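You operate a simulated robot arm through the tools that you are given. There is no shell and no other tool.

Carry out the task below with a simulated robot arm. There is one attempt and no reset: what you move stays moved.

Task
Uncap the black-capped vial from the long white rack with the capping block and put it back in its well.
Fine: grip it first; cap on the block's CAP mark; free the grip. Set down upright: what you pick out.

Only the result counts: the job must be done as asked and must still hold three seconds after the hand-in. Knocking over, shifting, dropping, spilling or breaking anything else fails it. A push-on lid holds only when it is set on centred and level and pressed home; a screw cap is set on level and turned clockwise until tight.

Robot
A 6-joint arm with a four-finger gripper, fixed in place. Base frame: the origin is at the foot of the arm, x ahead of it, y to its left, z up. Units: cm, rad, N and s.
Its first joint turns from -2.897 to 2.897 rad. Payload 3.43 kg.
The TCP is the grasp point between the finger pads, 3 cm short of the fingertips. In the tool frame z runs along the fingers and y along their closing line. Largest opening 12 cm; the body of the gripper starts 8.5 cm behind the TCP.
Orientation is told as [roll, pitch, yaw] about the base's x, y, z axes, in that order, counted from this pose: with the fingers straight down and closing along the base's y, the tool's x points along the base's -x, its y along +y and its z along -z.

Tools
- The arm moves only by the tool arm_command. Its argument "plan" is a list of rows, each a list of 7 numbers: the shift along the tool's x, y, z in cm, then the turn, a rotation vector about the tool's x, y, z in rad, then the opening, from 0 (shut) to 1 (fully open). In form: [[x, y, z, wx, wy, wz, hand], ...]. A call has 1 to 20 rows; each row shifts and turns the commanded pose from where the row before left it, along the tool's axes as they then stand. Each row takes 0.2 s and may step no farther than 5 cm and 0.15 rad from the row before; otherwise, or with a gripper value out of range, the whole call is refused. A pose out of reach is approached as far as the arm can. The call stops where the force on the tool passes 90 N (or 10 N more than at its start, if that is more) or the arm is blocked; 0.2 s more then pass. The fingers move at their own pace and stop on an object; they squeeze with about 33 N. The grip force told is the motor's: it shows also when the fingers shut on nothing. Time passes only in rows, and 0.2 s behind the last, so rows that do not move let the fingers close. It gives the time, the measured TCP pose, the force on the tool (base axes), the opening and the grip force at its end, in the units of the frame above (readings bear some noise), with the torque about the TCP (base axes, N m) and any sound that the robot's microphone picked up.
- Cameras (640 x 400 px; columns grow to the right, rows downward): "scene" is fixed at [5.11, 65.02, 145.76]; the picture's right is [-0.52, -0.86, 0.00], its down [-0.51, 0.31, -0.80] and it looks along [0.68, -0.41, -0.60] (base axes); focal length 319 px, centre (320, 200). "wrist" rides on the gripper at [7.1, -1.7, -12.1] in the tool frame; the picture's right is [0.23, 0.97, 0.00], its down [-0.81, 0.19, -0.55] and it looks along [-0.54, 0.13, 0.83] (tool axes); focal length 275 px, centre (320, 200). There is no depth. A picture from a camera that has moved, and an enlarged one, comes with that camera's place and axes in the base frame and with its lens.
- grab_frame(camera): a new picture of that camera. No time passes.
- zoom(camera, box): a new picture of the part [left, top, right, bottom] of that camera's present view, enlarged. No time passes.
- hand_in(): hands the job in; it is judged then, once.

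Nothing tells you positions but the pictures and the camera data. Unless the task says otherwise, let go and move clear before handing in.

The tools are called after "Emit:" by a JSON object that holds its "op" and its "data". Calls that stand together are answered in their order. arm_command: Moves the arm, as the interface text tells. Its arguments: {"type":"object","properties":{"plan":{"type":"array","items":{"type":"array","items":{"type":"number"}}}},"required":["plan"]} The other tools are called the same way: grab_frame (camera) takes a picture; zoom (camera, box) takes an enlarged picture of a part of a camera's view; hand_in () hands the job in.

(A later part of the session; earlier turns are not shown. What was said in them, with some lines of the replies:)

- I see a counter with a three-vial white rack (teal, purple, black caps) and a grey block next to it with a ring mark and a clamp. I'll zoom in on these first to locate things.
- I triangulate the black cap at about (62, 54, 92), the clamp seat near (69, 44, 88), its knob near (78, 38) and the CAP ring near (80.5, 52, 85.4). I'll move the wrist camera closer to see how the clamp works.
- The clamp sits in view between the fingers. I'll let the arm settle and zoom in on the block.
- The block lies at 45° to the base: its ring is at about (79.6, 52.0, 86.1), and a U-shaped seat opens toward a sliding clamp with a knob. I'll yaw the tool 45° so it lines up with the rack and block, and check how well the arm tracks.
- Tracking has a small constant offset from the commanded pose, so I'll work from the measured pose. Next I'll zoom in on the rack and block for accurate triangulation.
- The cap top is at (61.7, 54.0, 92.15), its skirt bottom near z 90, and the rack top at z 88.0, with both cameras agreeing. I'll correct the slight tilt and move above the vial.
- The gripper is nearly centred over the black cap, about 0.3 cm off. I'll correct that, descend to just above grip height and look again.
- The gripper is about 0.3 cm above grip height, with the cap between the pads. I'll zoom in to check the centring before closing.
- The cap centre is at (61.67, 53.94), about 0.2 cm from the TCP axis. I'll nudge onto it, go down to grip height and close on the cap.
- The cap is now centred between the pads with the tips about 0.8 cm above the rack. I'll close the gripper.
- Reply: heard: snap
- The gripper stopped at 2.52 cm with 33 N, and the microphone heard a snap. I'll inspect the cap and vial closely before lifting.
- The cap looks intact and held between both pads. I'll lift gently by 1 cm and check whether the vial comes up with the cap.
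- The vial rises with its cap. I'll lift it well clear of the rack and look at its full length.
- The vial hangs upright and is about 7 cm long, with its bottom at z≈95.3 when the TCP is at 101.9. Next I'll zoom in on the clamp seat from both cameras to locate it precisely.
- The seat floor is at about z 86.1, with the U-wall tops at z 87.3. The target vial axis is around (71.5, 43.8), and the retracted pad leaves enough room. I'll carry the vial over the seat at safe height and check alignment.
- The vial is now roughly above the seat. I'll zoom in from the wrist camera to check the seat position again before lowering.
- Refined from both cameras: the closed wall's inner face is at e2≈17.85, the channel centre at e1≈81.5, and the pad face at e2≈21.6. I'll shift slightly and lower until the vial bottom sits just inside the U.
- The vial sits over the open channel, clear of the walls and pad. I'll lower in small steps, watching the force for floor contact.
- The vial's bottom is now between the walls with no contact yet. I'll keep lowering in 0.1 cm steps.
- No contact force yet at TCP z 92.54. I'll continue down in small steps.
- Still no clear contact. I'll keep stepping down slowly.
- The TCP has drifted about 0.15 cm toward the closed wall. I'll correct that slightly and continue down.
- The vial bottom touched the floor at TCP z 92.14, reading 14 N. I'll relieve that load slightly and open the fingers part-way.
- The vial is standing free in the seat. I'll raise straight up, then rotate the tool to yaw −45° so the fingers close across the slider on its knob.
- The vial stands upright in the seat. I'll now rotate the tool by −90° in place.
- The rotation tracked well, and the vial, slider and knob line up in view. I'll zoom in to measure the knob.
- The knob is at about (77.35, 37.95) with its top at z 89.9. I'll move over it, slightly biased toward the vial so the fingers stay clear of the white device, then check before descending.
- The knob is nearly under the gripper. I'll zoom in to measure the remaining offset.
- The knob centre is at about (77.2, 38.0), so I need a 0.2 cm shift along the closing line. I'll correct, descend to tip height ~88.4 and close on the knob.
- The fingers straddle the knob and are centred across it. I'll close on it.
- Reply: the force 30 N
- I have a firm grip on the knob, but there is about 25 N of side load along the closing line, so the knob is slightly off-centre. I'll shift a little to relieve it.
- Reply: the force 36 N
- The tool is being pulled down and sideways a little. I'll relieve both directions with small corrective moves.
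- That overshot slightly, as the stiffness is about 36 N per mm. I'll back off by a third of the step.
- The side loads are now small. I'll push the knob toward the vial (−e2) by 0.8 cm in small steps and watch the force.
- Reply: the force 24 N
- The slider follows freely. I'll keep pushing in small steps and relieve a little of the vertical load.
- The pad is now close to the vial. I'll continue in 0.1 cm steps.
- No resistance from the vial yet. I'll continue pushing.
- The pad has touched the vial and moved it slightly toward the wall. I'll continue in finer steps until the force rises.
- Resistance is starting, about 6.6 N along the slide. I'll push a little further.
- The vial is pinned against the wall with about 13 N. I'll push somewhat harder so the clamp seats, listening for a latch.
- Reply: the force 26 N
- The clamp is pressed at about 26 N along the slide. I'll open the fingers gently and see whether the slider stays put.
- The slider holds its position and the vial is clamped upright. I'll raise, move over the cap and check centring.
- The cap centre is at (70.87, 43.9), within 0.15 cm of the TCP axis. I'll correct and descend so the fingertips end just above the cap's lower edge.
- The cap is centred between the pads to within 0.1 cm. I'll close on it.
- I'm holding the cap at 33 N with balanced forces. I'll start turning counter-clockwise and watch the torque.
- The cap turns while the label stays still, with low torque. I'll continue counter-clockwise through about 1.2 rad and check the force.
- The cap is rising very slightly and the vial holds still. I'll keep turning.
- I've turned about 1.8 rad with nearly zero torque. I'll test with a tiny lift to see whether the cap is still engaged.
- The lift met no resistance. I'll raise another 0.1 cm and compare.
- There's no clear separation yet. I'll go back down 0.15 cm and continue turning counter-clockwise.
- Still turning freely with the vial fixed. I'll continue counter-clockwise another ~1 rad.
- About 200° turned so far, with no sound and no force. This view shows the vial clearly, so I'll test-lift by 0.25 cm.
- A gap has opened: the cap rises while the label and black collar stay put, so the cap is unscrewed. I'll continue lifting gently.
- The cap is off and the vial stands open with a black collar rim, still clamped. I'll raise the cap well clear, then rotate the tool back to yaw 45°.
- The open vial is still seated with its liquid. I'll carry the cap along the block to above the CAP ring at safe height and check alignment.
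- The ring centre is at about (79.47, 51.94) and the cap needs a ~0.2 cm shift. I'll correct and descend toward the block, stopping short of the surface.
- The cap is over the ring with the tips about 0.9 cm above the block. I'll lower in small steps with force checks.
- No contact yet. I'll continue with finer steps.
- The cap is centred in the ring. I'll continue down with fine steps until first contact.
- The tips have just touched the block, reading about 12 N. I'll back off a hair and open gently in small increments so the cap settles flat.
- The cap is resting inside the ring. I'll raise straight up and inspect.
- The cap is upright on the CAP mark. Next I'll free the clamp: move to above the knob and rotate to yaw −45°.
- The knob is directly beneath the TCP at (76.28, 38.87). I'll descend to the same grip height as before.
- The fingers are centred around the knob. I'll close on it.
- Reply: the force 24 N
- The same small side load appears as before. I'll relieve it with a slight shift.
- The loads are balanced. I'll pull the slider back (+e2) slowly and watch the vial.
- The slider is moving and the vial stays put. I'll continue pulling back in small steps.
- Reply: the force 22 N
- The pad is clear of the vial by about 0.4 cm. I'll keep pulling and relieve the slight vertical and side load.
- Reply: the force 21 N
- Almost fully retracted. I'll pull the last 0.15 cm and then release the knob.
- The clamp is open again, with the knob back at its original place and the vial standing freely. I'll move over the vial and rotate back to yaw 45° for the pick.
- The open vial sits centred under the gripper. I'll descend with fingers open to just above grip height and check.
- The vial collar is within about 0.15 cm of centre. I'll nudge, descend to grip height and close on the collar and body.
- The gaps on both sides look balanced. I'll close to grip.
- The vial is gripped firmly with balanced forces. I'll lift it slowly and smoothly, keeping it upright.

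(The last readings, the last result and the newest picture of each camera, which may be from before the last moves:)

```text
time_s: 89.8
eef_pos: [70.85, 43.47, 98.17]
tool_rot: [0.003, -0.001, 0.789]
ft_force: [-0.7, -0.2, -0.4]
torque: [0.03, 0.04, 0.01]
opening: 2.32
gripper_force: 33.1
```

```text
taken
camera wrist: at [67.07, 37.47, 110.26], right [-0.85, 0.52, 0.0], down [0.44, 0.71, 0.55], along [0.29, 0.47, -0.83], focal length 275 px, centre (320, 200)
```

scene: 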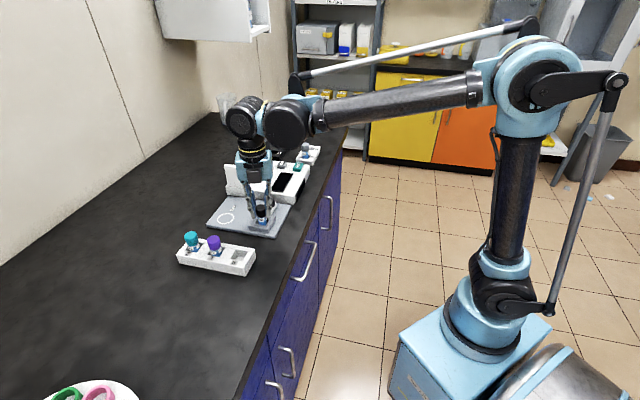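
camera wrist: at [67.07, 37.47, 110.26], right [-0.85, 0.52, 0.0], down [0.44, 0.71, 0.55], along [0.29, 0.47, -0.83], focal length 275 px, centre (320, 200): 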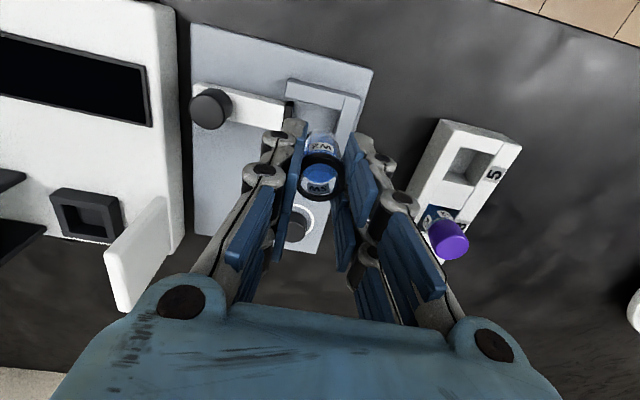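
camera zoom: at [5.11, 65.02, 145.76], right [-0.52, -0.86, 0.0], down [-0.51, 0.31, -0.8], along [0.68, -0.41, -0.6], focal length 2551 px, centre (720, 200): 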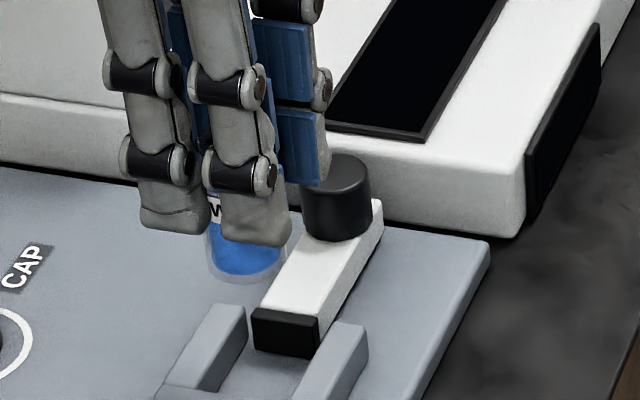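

The open vial is lifted upright with liquid inside. I'll carry it smoothly back over well 5 at safe height.

Emit:
{"op": "arm_command", "data": {"plan": [[-0.07, 0.5, 0, 0, 0, 0, 0.0], [-0.07, 1.0, 0, 0, 0, 0, 0.0], [-0.07, 1.5, 0, 0, 0, 0, 0.0], [-0.07, 1.8, 0, 0, 0, 0, 0.0], [-0.07, 1.8, 0, 0, 0, 0, 0.0], [-0.07, 1.8, 0, 0, 0, 0, 0.0], [-0.07, 1.8, 0, 0, 0, 0, 0.0], [-0.07, 1.5, 0, 0, 0, 0, 0.0], [-0.07, 1.0, 0, 0, 0, 0, 0.0], [-0.07, 0.6, 0, 0, 0, 0, 0.0], [-0.07, 0.42, 0, 0, 0, 0, 0.0], [0, 0, 0, 0, 0, 0, 0.0], [0, 0, 0, 0, 0, 0, 0.0]]}}

Emit:
{"op": "grab_frame", "data": {"camera": "wrist"}}

Emit:
{"op": "zoom", "data": {"camera": "wrist", "box": [240, 60, 400, 200]}}

Emit:
{"op": "zoom", "data": {"camera": "scene", "box": [190, 205, 270, 275]}}

```text
time_s: 92.6
eef_pos: [61.72, 53.81, 98.21]
tool_rot: [0.001, -0.002, 0.789]
ft_force: [-0.1, 0.5, 0.3]
torque: [0.0, -0.03, 0.0]
opening: 2.34
gripper_force: 32.8
```

```text
taken
camera wrist: at [57.88, 47.65, 110.25], right [-0.85, 0.52, 0.0], down [0.44, 0.71, 0.55], along [0.29, 0.47, -0.83], focal length 275 px, centre (320, 200)
```

wrist: 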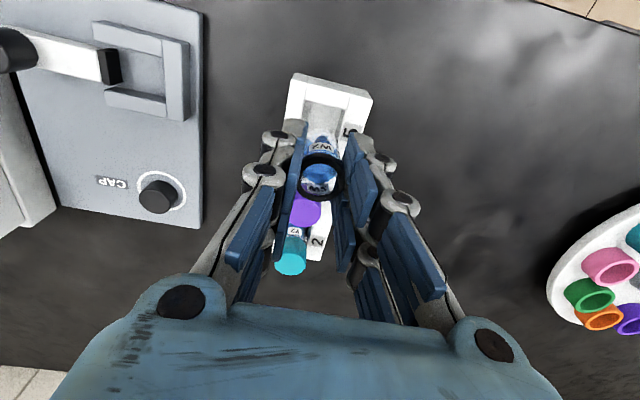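

```text
2.86 times, centred on (320, 130) of wrist
camera zoom: at [57.88, 47.65, 110.25], right [-0.85, 0.52, 0.0], down [0.44, 0.71, 0.55], along [0.29, 0.47, -0.83], focal length 786 px, centre (320, 400)
```

zoom: 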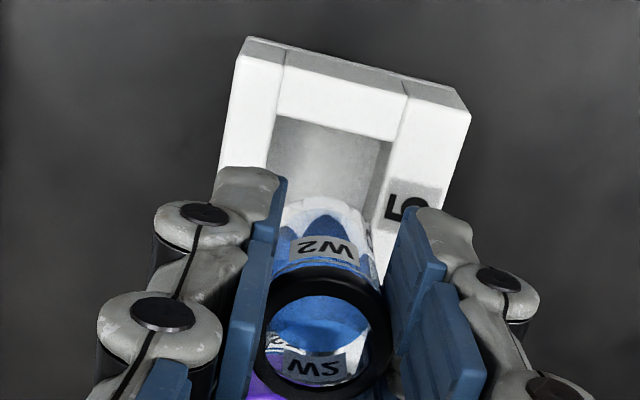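

```text
5.71 times, centred on (230, 240) of scene
camera zoom: at [5.11, 65.02, 145.76], right [-0.52, -0.86, 0.0], down [-0.51, 0.31, -0.8], along [0.68, -0.41, -0.6], focal length 1822 px, centre (834, -29)
```

zoom: 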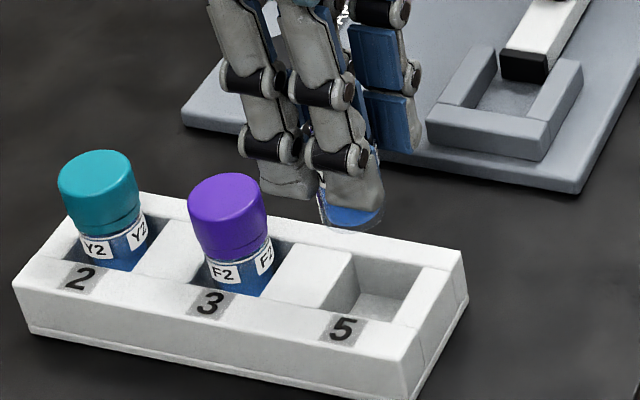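

The vial hangs over the rack beside well 5. I'll zoom in on the well to pin down its centre before lowering.

Emit:
{"op": "zoom", "data": {"camera": "scene", "box": [220, 235, 260, 275]}}

Emit:
{"op": "zoom", "data": {"camera": "scene", "box": [220, 218, 260, 243]}}

```text
10.00 times, centred on (240, 255) of scene
camera zoom: at [5.11, 65.02, 145.76], right [-0.52, -0.86, 0.0], down [-0.51, 0.31, -0.8], along [0.68, -0.41, -0.6], focal length 3189 px, centre (1120, -350)
```

zoom: 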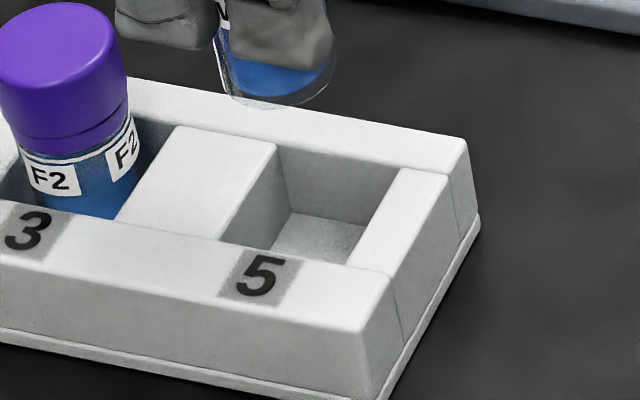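

```text
16.00 times, centred on (240, 230) of scene
camera zoom: at [5.11, 65.02, 145.76], right [-0.52, -0.86, 0.0], down [-0.51, 0.31, -0.8], along [0.68, -0.41, -0.6], focal length 5102 px, centre (1600, -288)
```

zoom: 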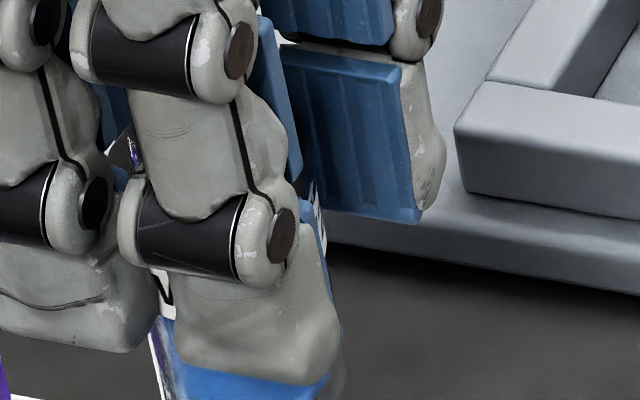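

The well centre is at about (61.77, 53.96) and the opening is about 3.3 cm square. I'll check the vial's axis in the gripper more closely.

Emit:
{"op": "zoom", "data": {"camera": "wrist", "box": [270, 120, 370, 220]}}

Emit:
{"op": "zoom", "data": {"camera": "scene", "box": [225, 205, 265, 250]}}

```text
4.00 times, centred on (320, 170) of wrist
camera zoom: at [57.88, 47.65, 110.25], right [-0.85, 0.52, 0.0], down [0.44, 0.71, 0.55], along [0.29, 0.47, -0.83], focal length 1101 px, centre (320, 320)
```

zoom: 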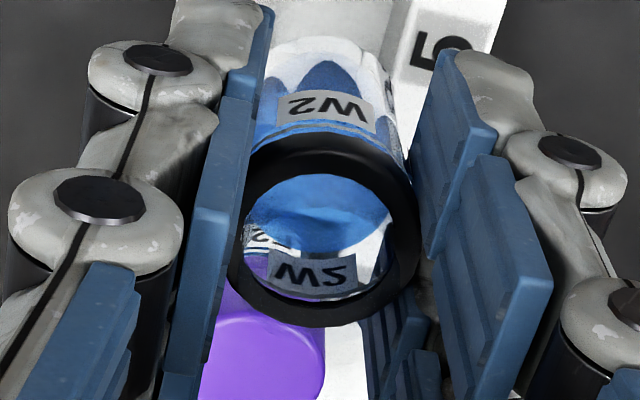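

```text
8.89 times, centred on (245, 228) of scene
camera zoom: at [5.11, 65.02, 145.76], right [-0.52, -0.86, 0.0], down [-0.51, 0.31, -0.8], along [0.68, -0.41, -0.6], focal length 2834 px, centre (987, -44)
```

zoom: 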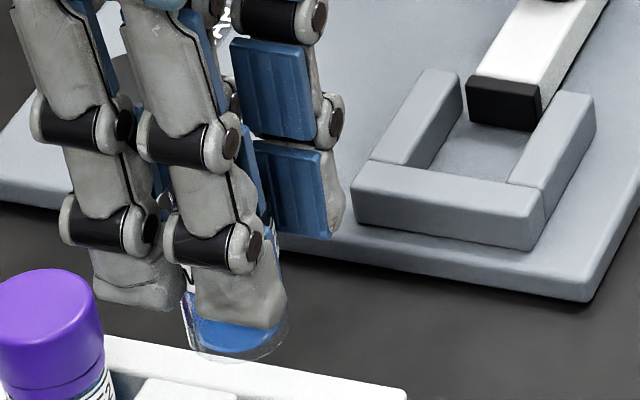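

The vial bottom looks within about 0.2 cm of the well centre. I'll adjust slightly and lower until the bottom is just above the rack top, then check.

Emit:
{"op": "arm_command", "data": {"plan": [[-0.05, -0.1, 0.3, 0, 0, 0, 0.0], [0, 0, 0.7, 0, 0, 0, 0.0], [0, 0, 0.8, 0, 0, 0, 0.0], [0, 0, 0.8, 0, 0, 0, 0.0], [0, 0, 0.6, 0, 0, 0, 0.0], [0, 0, 0.3, 0, 0, 0, 0.0], [0, 0, 0, 0, 0, 0, 0.0]]}}

Emit:
{"op": "zoom", "data": {"camera": "wrist", "box": [250, 70, 390, 210]}}

Emit:
{"op": "zoom", "data": {"camera": "scene", "box": [215, 225, 265, 270]}}

```text
time_s: 94.2
eef_pos: [61.81, 53.79, 94.71]
tool_rot: [0.003, 0.0, 0.788]
ft_force: [0.0, -0.2, 0.3]
torque: [0.0, 0.01, -0.04]
opening: 2.32
gripper_force: 32.7
```

```text
2.86 times, centred on (320, 140) of wrist
camera zoom: at [58.01, 47.64, 106.79], right [-0.85, 0.52, 0.0], down [0.44, 0.71, 0.55], along [0.29, 0.47, -0.83], focal length 786 px, centre (320, 371)
```

zoom: 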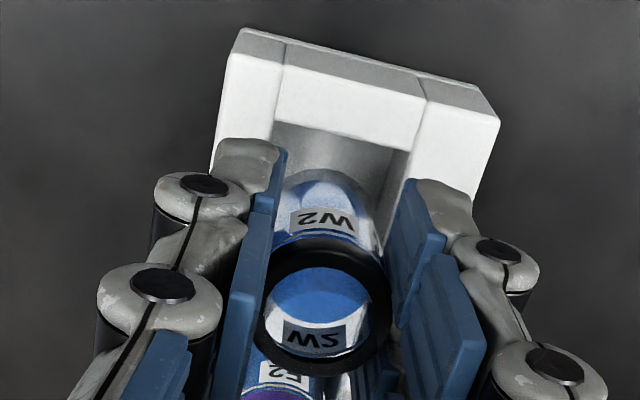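

```text
8.89 times, centred on (240, 248) of scene
camera zoom: at [5.11, 65.02, 145.76], right [-0.52, -0.86, 0.0], down [-0.51, 0.31, -0.8], along [0.68, -0.41, -0.6], focal length 2834 px, centre (1031, -222)
```

zoom: 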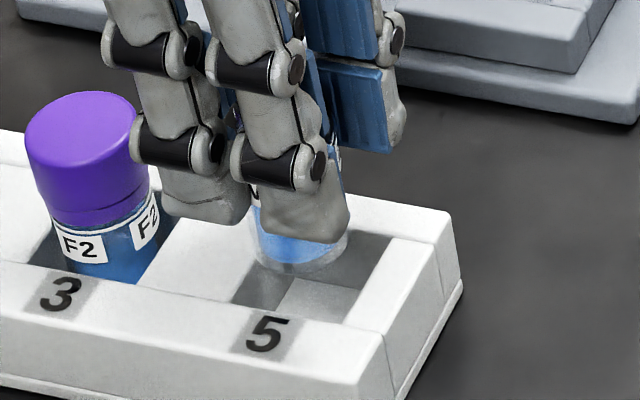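

The images show the vial leaning about 4° in the grip, with its bottom toward +e1. I'll tilt the tool by 0.074 rad about its closing axis to make the vial vertical, and shift slightly to recentre it.

Emit:
{"op": "arm_command", "data": {"plan": [[-0.05, 0, 0, 0, 0.025, 0, 0.0], [-0.06, 0, 0, 0, 0.025, 0, 0.0], [-0.06, 0, 0, 0, 0.024, 0, 0.0], [0, 0, 0, 0, 0, 0, 0.0]]}}

Emit:
{"op": "zoom", "data": {"camera": "wrist", "box": [250, 70, 390, 210]}}

Emit:
{"op": "zoom", "data": {"camera": "scene", "box": [215, 225, 265, 270]}}

```text
time_s: 95.2
eef_pos: [61.84, 53.98, 94.68]
tool_rot: [0.002, 0.073, 0.786]
ft_force: [0.0, -0.2, -0.8]
torque: [-0.01, 0.03, 0.04]
opening: 2.34
gripper_force: 33.1
```

```text
2.86 times, centred on (320, 140) of wrist
camera zoom: at [58.69, 48.41, 107.29], right [-0.85, 0.52, 0.02], down [0.46, 0.74, 0.49], along [0.24, 0.43, -0.87], focal length 786 px, centre (320, 371)
```

zoom: 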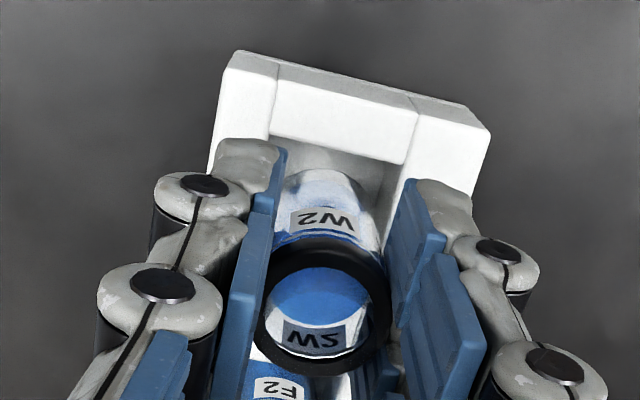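

```text
8.89 times, centred on (240, 248) of scene
camera zoom: at [5.11, 65.02, 145.76], right [-0.52, -0.86, 0.0], down [-0.51, 0.31, -0.8], along [0.68, -0.41, -0.6], focal length 2834 px, centre (1031, -222)
```

zoom: 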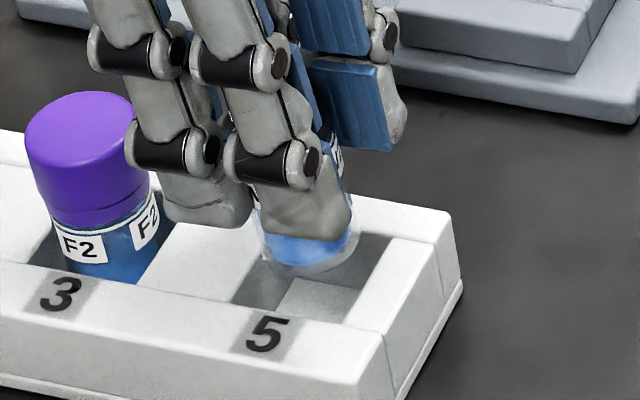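

The vial is now vertical, and its bottom is centred over the well to within 0.1 cm. I'll lower straight down into the well in small steps.

Emit:
{"op": "arm_command", "data": {"plan": [[-0.022, 0, 0.3, 0, 0, 0, 0.0], [-0.029, 0, 0.4, 0, 0, 0, 0.0], [-0.029, 0, 0.4, 0, 0, 0, 0.0], [-0.022, 0, 0.3, 0, 0, 0, 0.0], [0, 0, 0, 0, 0, 0, 0.0]]}}

Emit:
{"op": "zoom", "data": {"camera": "wrist", "box": [250, 70, 390, 210]}}

Emit:
{"op": "zoom", "data": {"camera": "scene", "box": [215, 225, 265, 270]}}

```text
time_s: 96.4
eef_pos: [61.89, 53.91, 93.3]
tool_rot: [0.001, 0.074, 0.787]
ft_force: [-0.6, 0.3, -0.8]
torque: [0.05, -0.01, -0.01]
opening: 2.33
gripper_force: 32.9
```

```text
2.86 times, centred on (320, 140) of wrist
camera zoom: at [58.72, 48.41, 105.85], right [-0.85, 0.52, 0.02], down [0.46, 0.74, 0.49], along [0.24, 0.43, -0.87], focal length 786 px, centre (320, 371)
```

zoom: 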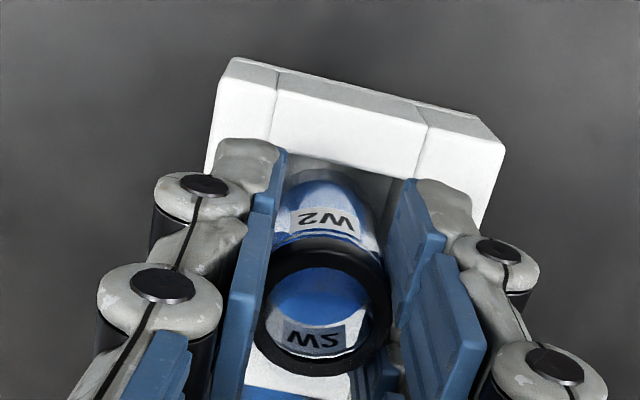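

```text
8.89 times, centred on (240, 248) of scene
camera zoom: at [5.11, 65.02, 145.76], right [-0.52, -0.86, 0.0], down [-0.51, 0.31, -0.8], along [0.68, -0.41, -0.6], focal length 2834 px, centre (1031, -222)
```

zoom: 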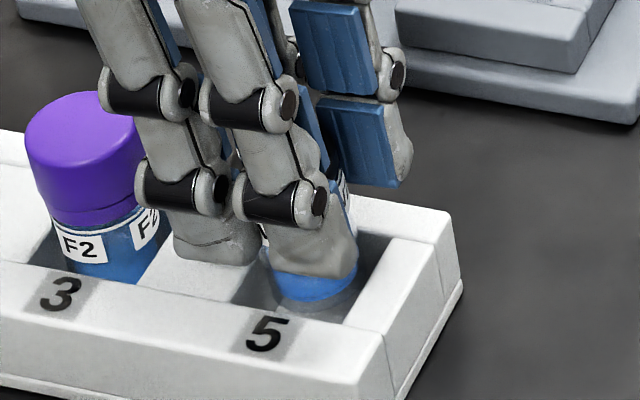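

The vial is entering the well cleanly with no contact force. I'll continue lowering.

Emit:
{"op": "arm_command", "data": {"plan": [[-0.022, 0, 0.3, 0, 0, 0, 0.0], [-0.022, 0, 0.3, 0, 0, 0, 0.0], [-0.022, 0, 0.3, 0, 0, 0, 0.0], [-0.015, 0, 0.2, 0, 0, 0, 0.0], [0, 0, 0, 0, 0, 0, 0.0]]}}

Emit:
{"op": "zoom", "data": {"camera": "wrist", "box": [250, 70, 390, 210]}}

Emit:
{"op": "zoom", "data": {"camera": "scene", "box": [215, 225, 265, 270]}}

```text
time_s: 97.6
eef_pos: [62.02, 53.88, 92.18]
tool_rot: [0.002, 0.073, 0.787]
ft_force: [-0.2, 0.4, 0.3]
torque: [0.0, 0.02, -0.02]
opening: 2.33
gripper_force: 32.4
```

```text
2.86 times, centred on (320, 140) of wrist
camera zoom: at [58.75, 48.4, 104.78], right [-0.85, 0.52, 0.02], down [0.46, 0.74, 0.49], along [0.24, 0.43, -0.87], focal length 786 px, centre (320, 371)
```

zoom: 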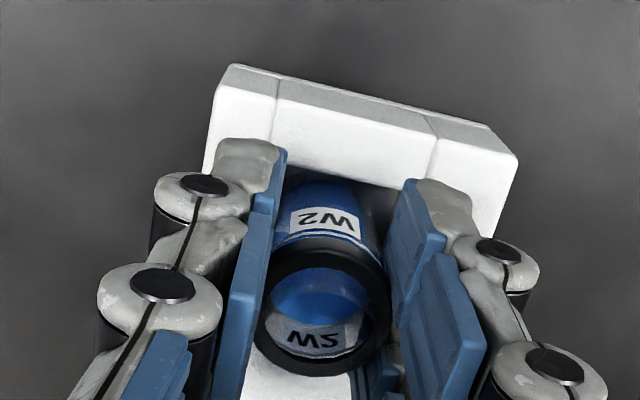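

```text
8.89 times, centred on (240, 248) of scene
camera zoom: at [5.11, 65.02, 145.76], right [-0.52, -0.86, 0.0], down [-0.51, 0.31, -0.8], along [0.68, -0.41, -0.6], focal length 2834 px, centre (1031, -222)
```

zoom: 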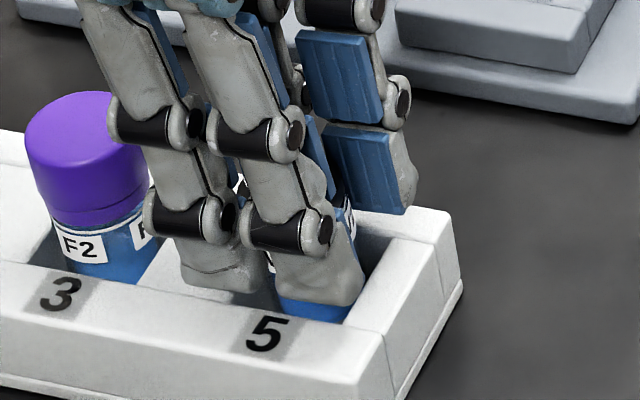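

The vial is deep in the well with no contact yet. I'll make fine steps until it touches the floor.

Emit:
{"op": "arm_command", "data": {"plan": [[-0.011, 0, 0.15, 0, 0, 0, 0.0], [-0.011, 0, 0.15, 0, 0, 0, 0.0], [-0.006, 0, 0.08, 0, 0, 0, 0.0], [0, 0, 0, 0, 0, 0, 0.0]]}}

```text
time_s: 98.6
eef_pos: [61.91, 54.04, 91.79]
tool_rot: [0.003, 0.073, 0.787]
ft_force: [-0.4, 0.6, -0.1]
torque: [-0.02, -0.01, -0.01]
opening: 2.31
gripper_force: 32.8
```

Emit:
{"op": "arm_command", "data": {"plan": [[-0.006, 0, 0.08, 0, 0, 0, 0.0], [-0.006, 0, 0.08, 0, 0, 0, 0.0], [0, 0, 0, 0, 0, 0, 0.0]]}}

Emit:
{"op": "zoom", "data": {"camera": "scene", "box": [215, 225, 265, 270]}}

```text
time_s: 99.4
eef_pos: [61.91, 54.05, 91.65]
tool_rot: [0.0, 0.075, 0.787]
ft_force: [-0.4, -0.5, -1.1]
torque: [0.0, 0.0, -0.02]
opening: 2.31
gripper_force: 33.1
```

```text
8.89 times, centred on (240, 248) of scene
camera zoom: at [5.11, 65.02, 145.76], right [-0.52, -0.86, 0.0], down [-0.51, 0.31, -0.8], along [0.68, -0.41, -0.6], focal length 2834 px, centre (1031, -222)
```

zoom: 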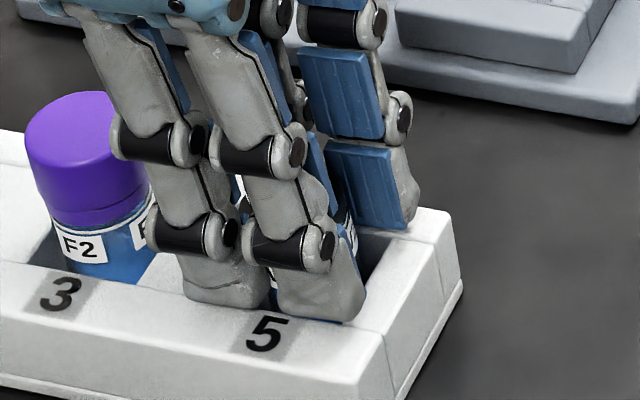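

No contact yet. I'll keep going with finer steps.

Emit:
{"op": "arm_command", "data": {"plan": [[-0.004, 0, 0.06, 0, 0, 0, 0.0], [-0.004, 0, 0.06, 0, 0, 0, 0.0], [0, 0, 0, 0, 0, 0, 0.0]]}}

```text
time_s: 100.2
eef_pos: [61.73, 53.92, 91.43]
tool_rot: [0.002, 0.074, 0.788]
ft_force: [0.1, 0.3, -0.7]
torque: [0.0, 0.0, 0.0]
opening: 2.33
gripper_force: 33.1
```

Emit:
{"op": "arm_command", "data": {"plan": [[-0.003, 0, 0.04, 0, 0, 0, 0.0], [-0.003, 0, 0.04, 0, 0, 0, 0.0], [0, 0, 0, 0, 0, 0, 0.0]]}}

```text
time_s: 101.0
eef_pos: [61.81, 54.02, 91.47]
tool_rot: [0.002, 0.074, 0.786]
ft_force: [1.0, 0.1, 0.4]
torque: [0.0, -0.02, -0.04]
opening: 2.29
gripper_force: 33.0
```

Still free. I'll continue in 0.04 cm steps.

Emit:
{"op": "arm_command", "data": {"plan": [[-0.003, 0, 0.04, 0, 0, 0, 0.0], [-0.003, 0, 0.04, 0, 0, 0, 0.0], [0, 0, 0, 0, 0, 0, 0.0]]}}

Emit:
{"op": "zoom", "data": {"camera": "scene", "box": [220, 235, 260, 270]}}

Emit:
{"op": "zoom", "data": {"camera": "wrist", "box": [250, 70, 390, 210]}}

```text
time_s: 101.8
eef_pos: [61.9, 53.86, 91.51]
tool_rot: [0.002, 0.073, 0.787]
ft_force: [-0.6, -0.8, 4.4]
torque: [0.03, -0.06, -0.01]
opening: 2.33
gripper_force: 33.2
```

```text
11.43 times, centred on (240, 252) of scene
camera zoom: at [5.11, 65.02, 145.76], right [-0.52, -0.86, 0.0], down [-0.51, 0.31, -0.8], along [0.68, -0.41, -0.6], focal length 3644 px, centre (1234, -400)
```

zoom: 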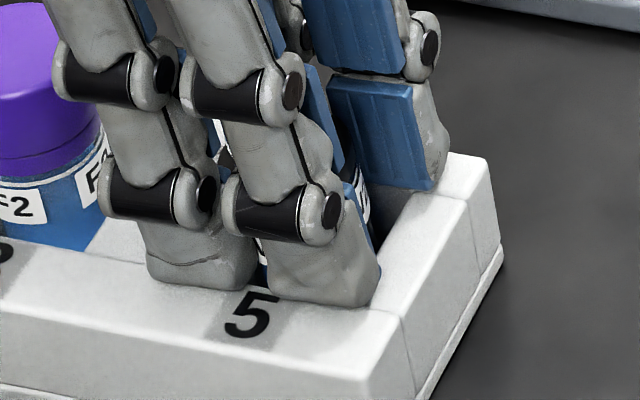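

```text
2.86 times, centred on (320, 140) of wrist
camera zoom: at [58.71, 48.44, 103.99], right [-0.85, 0.52, 0.02], down [0.46, 0.74, 0.49], along [0.24, 0.43, -0.87], focal length 786 px, centre (320, 371)
```

zoom: 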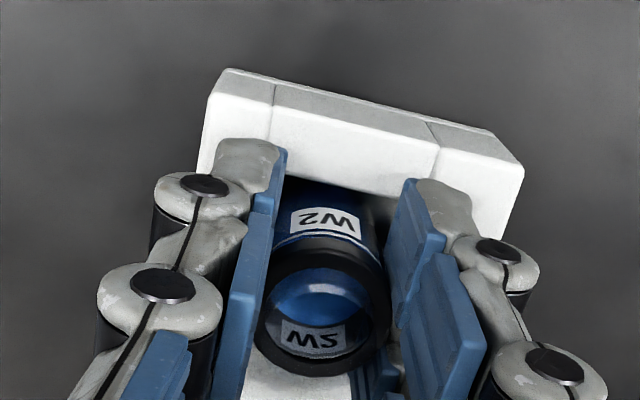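

The vial has touched the well floor (4.4 N) and stands vertical. I'll open the fingers gradually to release it.

Emit:
{"op": "arm_command", "data": {"plan": [[0, 0, 0, 0, 0, 0, 0.195], [0, 0, 0, 0, 0, 0, 0.205], [0, 0, 0, 0, 0, 0, 0.22], [0, 0, 0, 0, 0, 0, 0.24], [0, 0, 0, 0, 0, 0, 0.27], [0, 0, 0, 0, 0, 0, 0.31], [0, 0, 0, 0, 0, 0, 0.35], [0, 0, 0, 0, 0, 0, 0.35]]}}

Emit:
{"op": "zoom", "data": {"camera": "wrist", "box": [250, 70, 390, 210]}}

Emit:
{"op": "zoom", "data": {"camera": "scene", "box": [215, 225, 265, 270]}}

```text
time_s: 103.6
eef_pos: [61.84, 54.05, 91.39]
tool_rot: [0.002, 0.072, 0.788]
ft_force: [-0.8, 0.6, 2.8]
torque: [0.04, -0.03, -0.03]
opening: 4.27
gripper_force: 0.1
```

```text
2.86 times, centred on (320, 140) of wrist
camera zoom: at [58.72, 48.45, 103.97], right [-0.85, 0.52, 0.02], down [0.46, 0.74, 0.49], along [0.24, 0.43, -0.87], focal length 786 px, centre (320, 371)
```

zoom: 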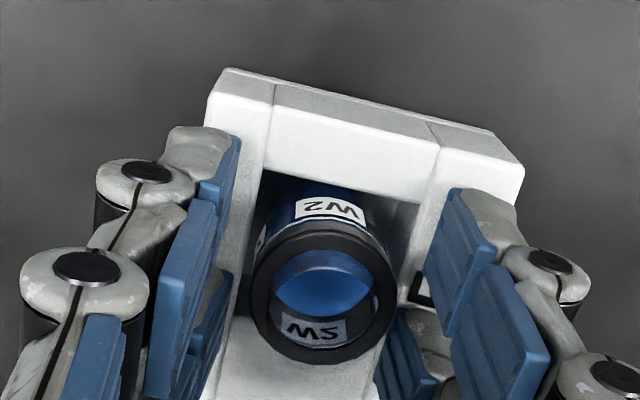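

```text
8.89 times, centred on (240, 248) of scene
camera zoom: at [5.11, 65.02, 145.76], right [-0.52, -0.86, 0.0], down [-0.51, 0.31, -0.8], along [0.68, -0.41, -0.6], focal length 2834 px, centre (1031, -222)
```

zoom: 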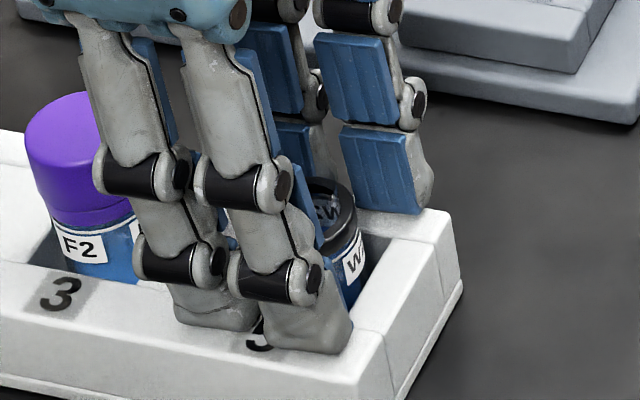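

The vial is released and standing in well 5. I'll raise straight up, compensating for the tool tilt, and then inspect.

Emit:
{"op": "arm_command", "data": {"plan": [[0.007, 0, -0.1, 0, 0, 0, 0.35], [0.015, 0, -0.2, 0, 0, 0, 0.38], [0.037, 0, -0.5, 0, 0, 0, 0.42], [0.073, 0, -1.0, 0, 0, 0, 0.42], [0.11, 0, -1.5, 0, 0, 0, 0.42], [0.146, 0, -2.0, 0, 0, 0, 0.42], [0.146, 0, -2.0, 0, 0, 0, 0.42], [0, 0, 0, 0, 0, 0, 0.42]]}}

Emit:
{"op": "zoom", "data": {"camera": "wrist", "box": [240, 50, 400, 190]}}

Emit:
{"op": "zoom", "data": {"camera": "scene", "box": [170, 220, 270, 282]}}

Emit:
{"op": "zoom", "data": {"camera": "scene", "box": [220, 230, 260, 265]}}

```text
time_s: 105.4
eef_pos: [61.95, 53.94, 98.6]
tool_rot: [0.002, 0.073, 0.787]
ft_force: [0.2, -0.1, 0.2]
torque: [-0.02, -0.03, 0.0]
opening: 5.04
gripper_force: 0.1
```

```text
2.86 times, centred on (320, 120) of wrist
camera zoom: at [58.83, 48.31, 111.17], right [-0.85, 0.52, 0.02], down [0.46, 0.74, 0.49], along [0.24, 0.43, -0.87], focal length 786 px, centre (320, 429)
```

zoom: 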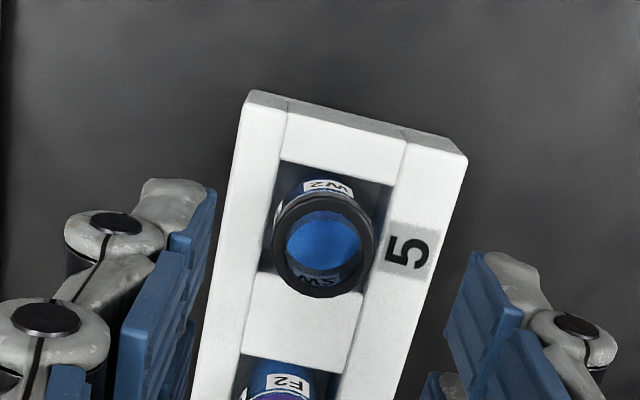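

```text
6.40 times, centred on (220, 251) of scene
camera zoom: at [5.11, 65.02, 145.76], right [-0.52, -0.86, 0.0], down [-0.51, 0.31, -0.8], along [0.68, -0.41, -0.6], focal length 2041 px, centre (960, -126)
```

zoom: 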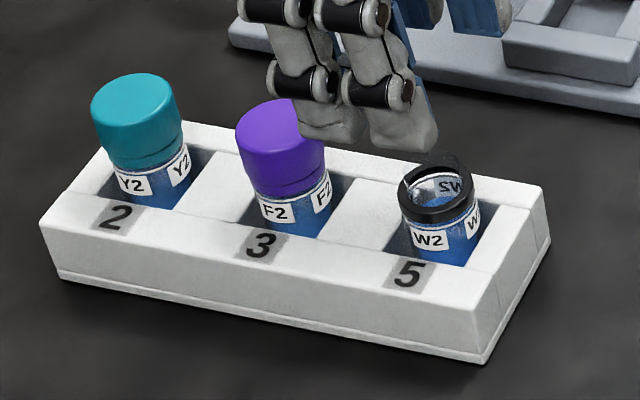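

```text
11.43 times, centred on (240, 248) of scene
camera zoom: at [5.11, 65.02, 145.76], right [-0.52, -0.86, 0.0], down [-0.51, 0.31, -0.8], along [0.68, -0.41, -0.6], focal length 3644 px, centre (1234, -343)
```

zoom: 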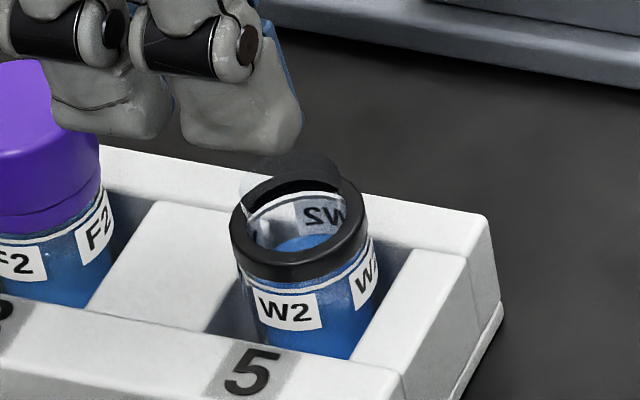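

The uncapped vial stands in well 5 and the rack has not moved. I'll raise further, straighten the tool and do a full check of the scene.

Emit:
{"op": "arm_command", "data": {"plan": [[0.15, 0, -2.0, 0, 0, 0, 0.42], [0.2, 0, -3.0, 0, -0.025, 0, 0.42], [0.15, 0, -3.0, 0, -0.025, 0, 0.42], [2.0, 0, -3.0, 0, -0.023, 0, 0.42], [4.0, 0, -1.0, 0, 0, 0, 0.42], [4.0, 0, 0, 0, 0, 0, 0.42], [0, 0, 0, 0, 0, 0, 0.42]]}}

Emit:
{"op": "grab_frame", "data": {"camera": "scene"}}

Emit:
{"op": "zoom", "data": {"camera": "scene", "box": [160, 180, 320, 280]}}

Emit:
{"op": "zoom", "data": {"camera": "scene", "box": [220, 230, 260, 265]}}

Emit:
{"op": "grab_frame", "data": {"camera": "wrist"}}

```text
time_s: 107.0
eef_pos: [55.09, 46.79, 110.77]
tool_rot: [0.001, 0.0, 0.785]
ft_force: [-0.1, 0.2, -0.4]
torque: [0.02, 0.02, 0.03]
opening: 5.04
gripper_force: 0.1
```

```text
taken
```

scene: 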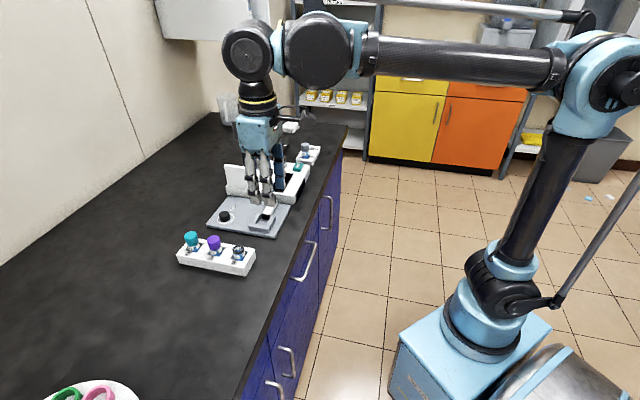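

```text
4.00 times, centred on (240, 230) of scene
camera zoom: at [5.11, 65.02, 145.76], right [-0.52, -0.86, 0.0], down [-0.51, 0.31, -0.8], along [0.68, -0.41, -0.6], focal length 1276 px, centre (640, 80)
```

zoom: 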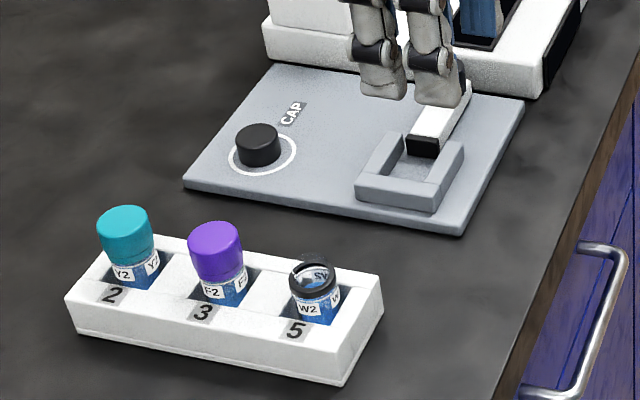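

```text
11.43 times, centred on (240, 248) of scene
camera zoom: at [5.11, 65.02, 145.76], right [-0.52, -0.86, 0.0], down [-0.51, 0.31, -0.8], along [0.68, -0.41, -0.6], focal length 3644 px, centre (1234, -343)
```

zoom: 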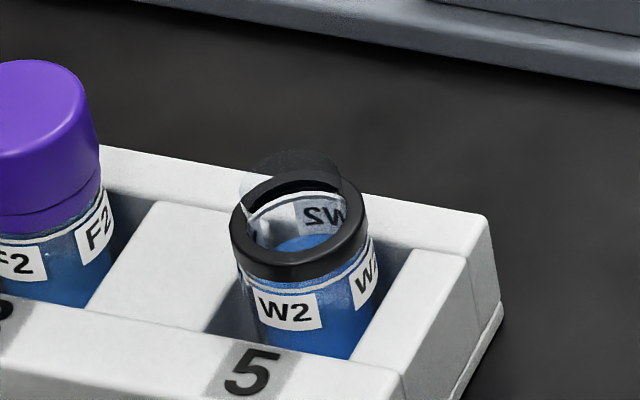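

```text
taken
camera wrist: at [51.22, 40.61, 122.86], right [-0.85, 0.52, 0.0], down [0.44, 0.71, 0.55], along [0.29, 0.47, -0.83], focal length 275 px, centre (320, 200)
```

wrist: 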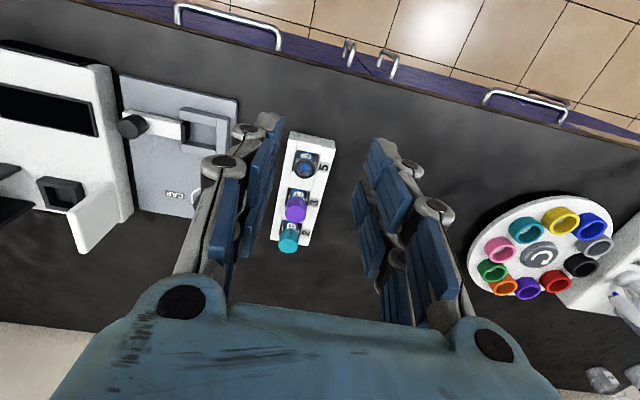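

Everything looks in place: the cap is on the mark, the clamp is open, the vial is in well 5 and the neighbours are untouched. I'll take one last close look at the cap and clamp before handing in.

Emit:
{"op": "zoom", "data": {"camera": "scene", "box": [205, 195, 285, 240]}}

Emit:
{"op": "zoom", "data": {"camera": "wrist", "box": [110, 70, 350, 260]}}

```text
8.00 times, centred on (245, 218) of scene
camera zoom: at [5.11, 65.02, 145.76], right [-0.52, -0.86, 0.0], down [-0.51, 0.31, -0.8], along [0.68, -0.41, -0.6], focal length 2551 px, centre (920, 60)
```

zoom: 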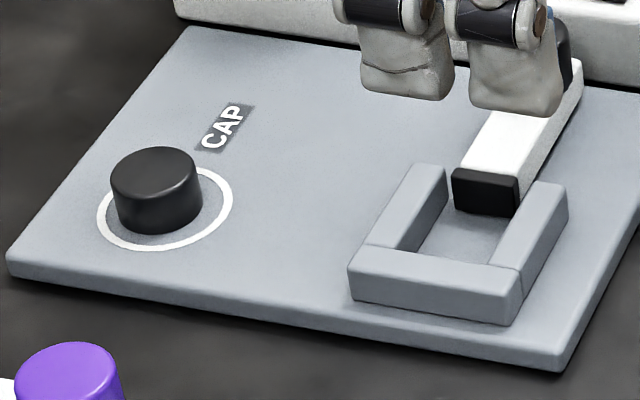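

```text
2.11 times, centred on (230, 165) of wrist
camera zoom: at [51.22, 40.61, 122.86], right [-0.85, 0.52, 0.0], down [0.44, 0.71, 0.55], along [0.29, 0.47, -0.83], focal length 580 px, centre (510, 274)
```

zoom: 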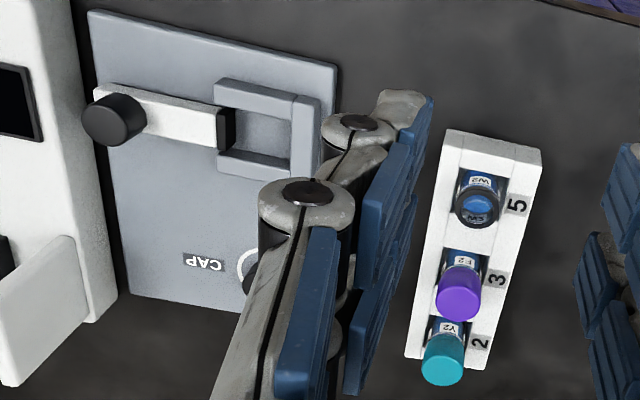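

The cap sits upright inside the CAP ring, the clamp is retracted and free, and the open vial stands upright in well 5 with the arm clear. I'm handing in.

Emit:
{"op": "hand_in", "data": {}}

```text
The job is handed in.
```

I uncapped the black-capped vial and handed the job in. I haven't seen a verdict.

- **Vial:** it stands open and upright in well 5 of the long white rack, with its liquid still in it.
- **Cap:** it sits upright inside the CAP ring. It dropped roughly 0.3 cm as I released it and stayed upright.
- **Clamp:** the slider is pulled back to where it started and grips nothing.
- **Everything else:** the rack and the purple and teal vials look unmoved, and the arm is clear of them.

Three things happened along the way:
- **Snap sound:** the microphone heard a snap when I first gripped the cap. I saw no damage, and the cap later unscrewed and lifted off normally.
- **Lean:** the open vial leaned about 4° in the gripper on the way back. I tilted the tool to straighten it before lowering it into the well.
- **Release:** the contact I felt just before letting go may have been a fingertip on the rack, so the vial may have settled slightly as I released it.
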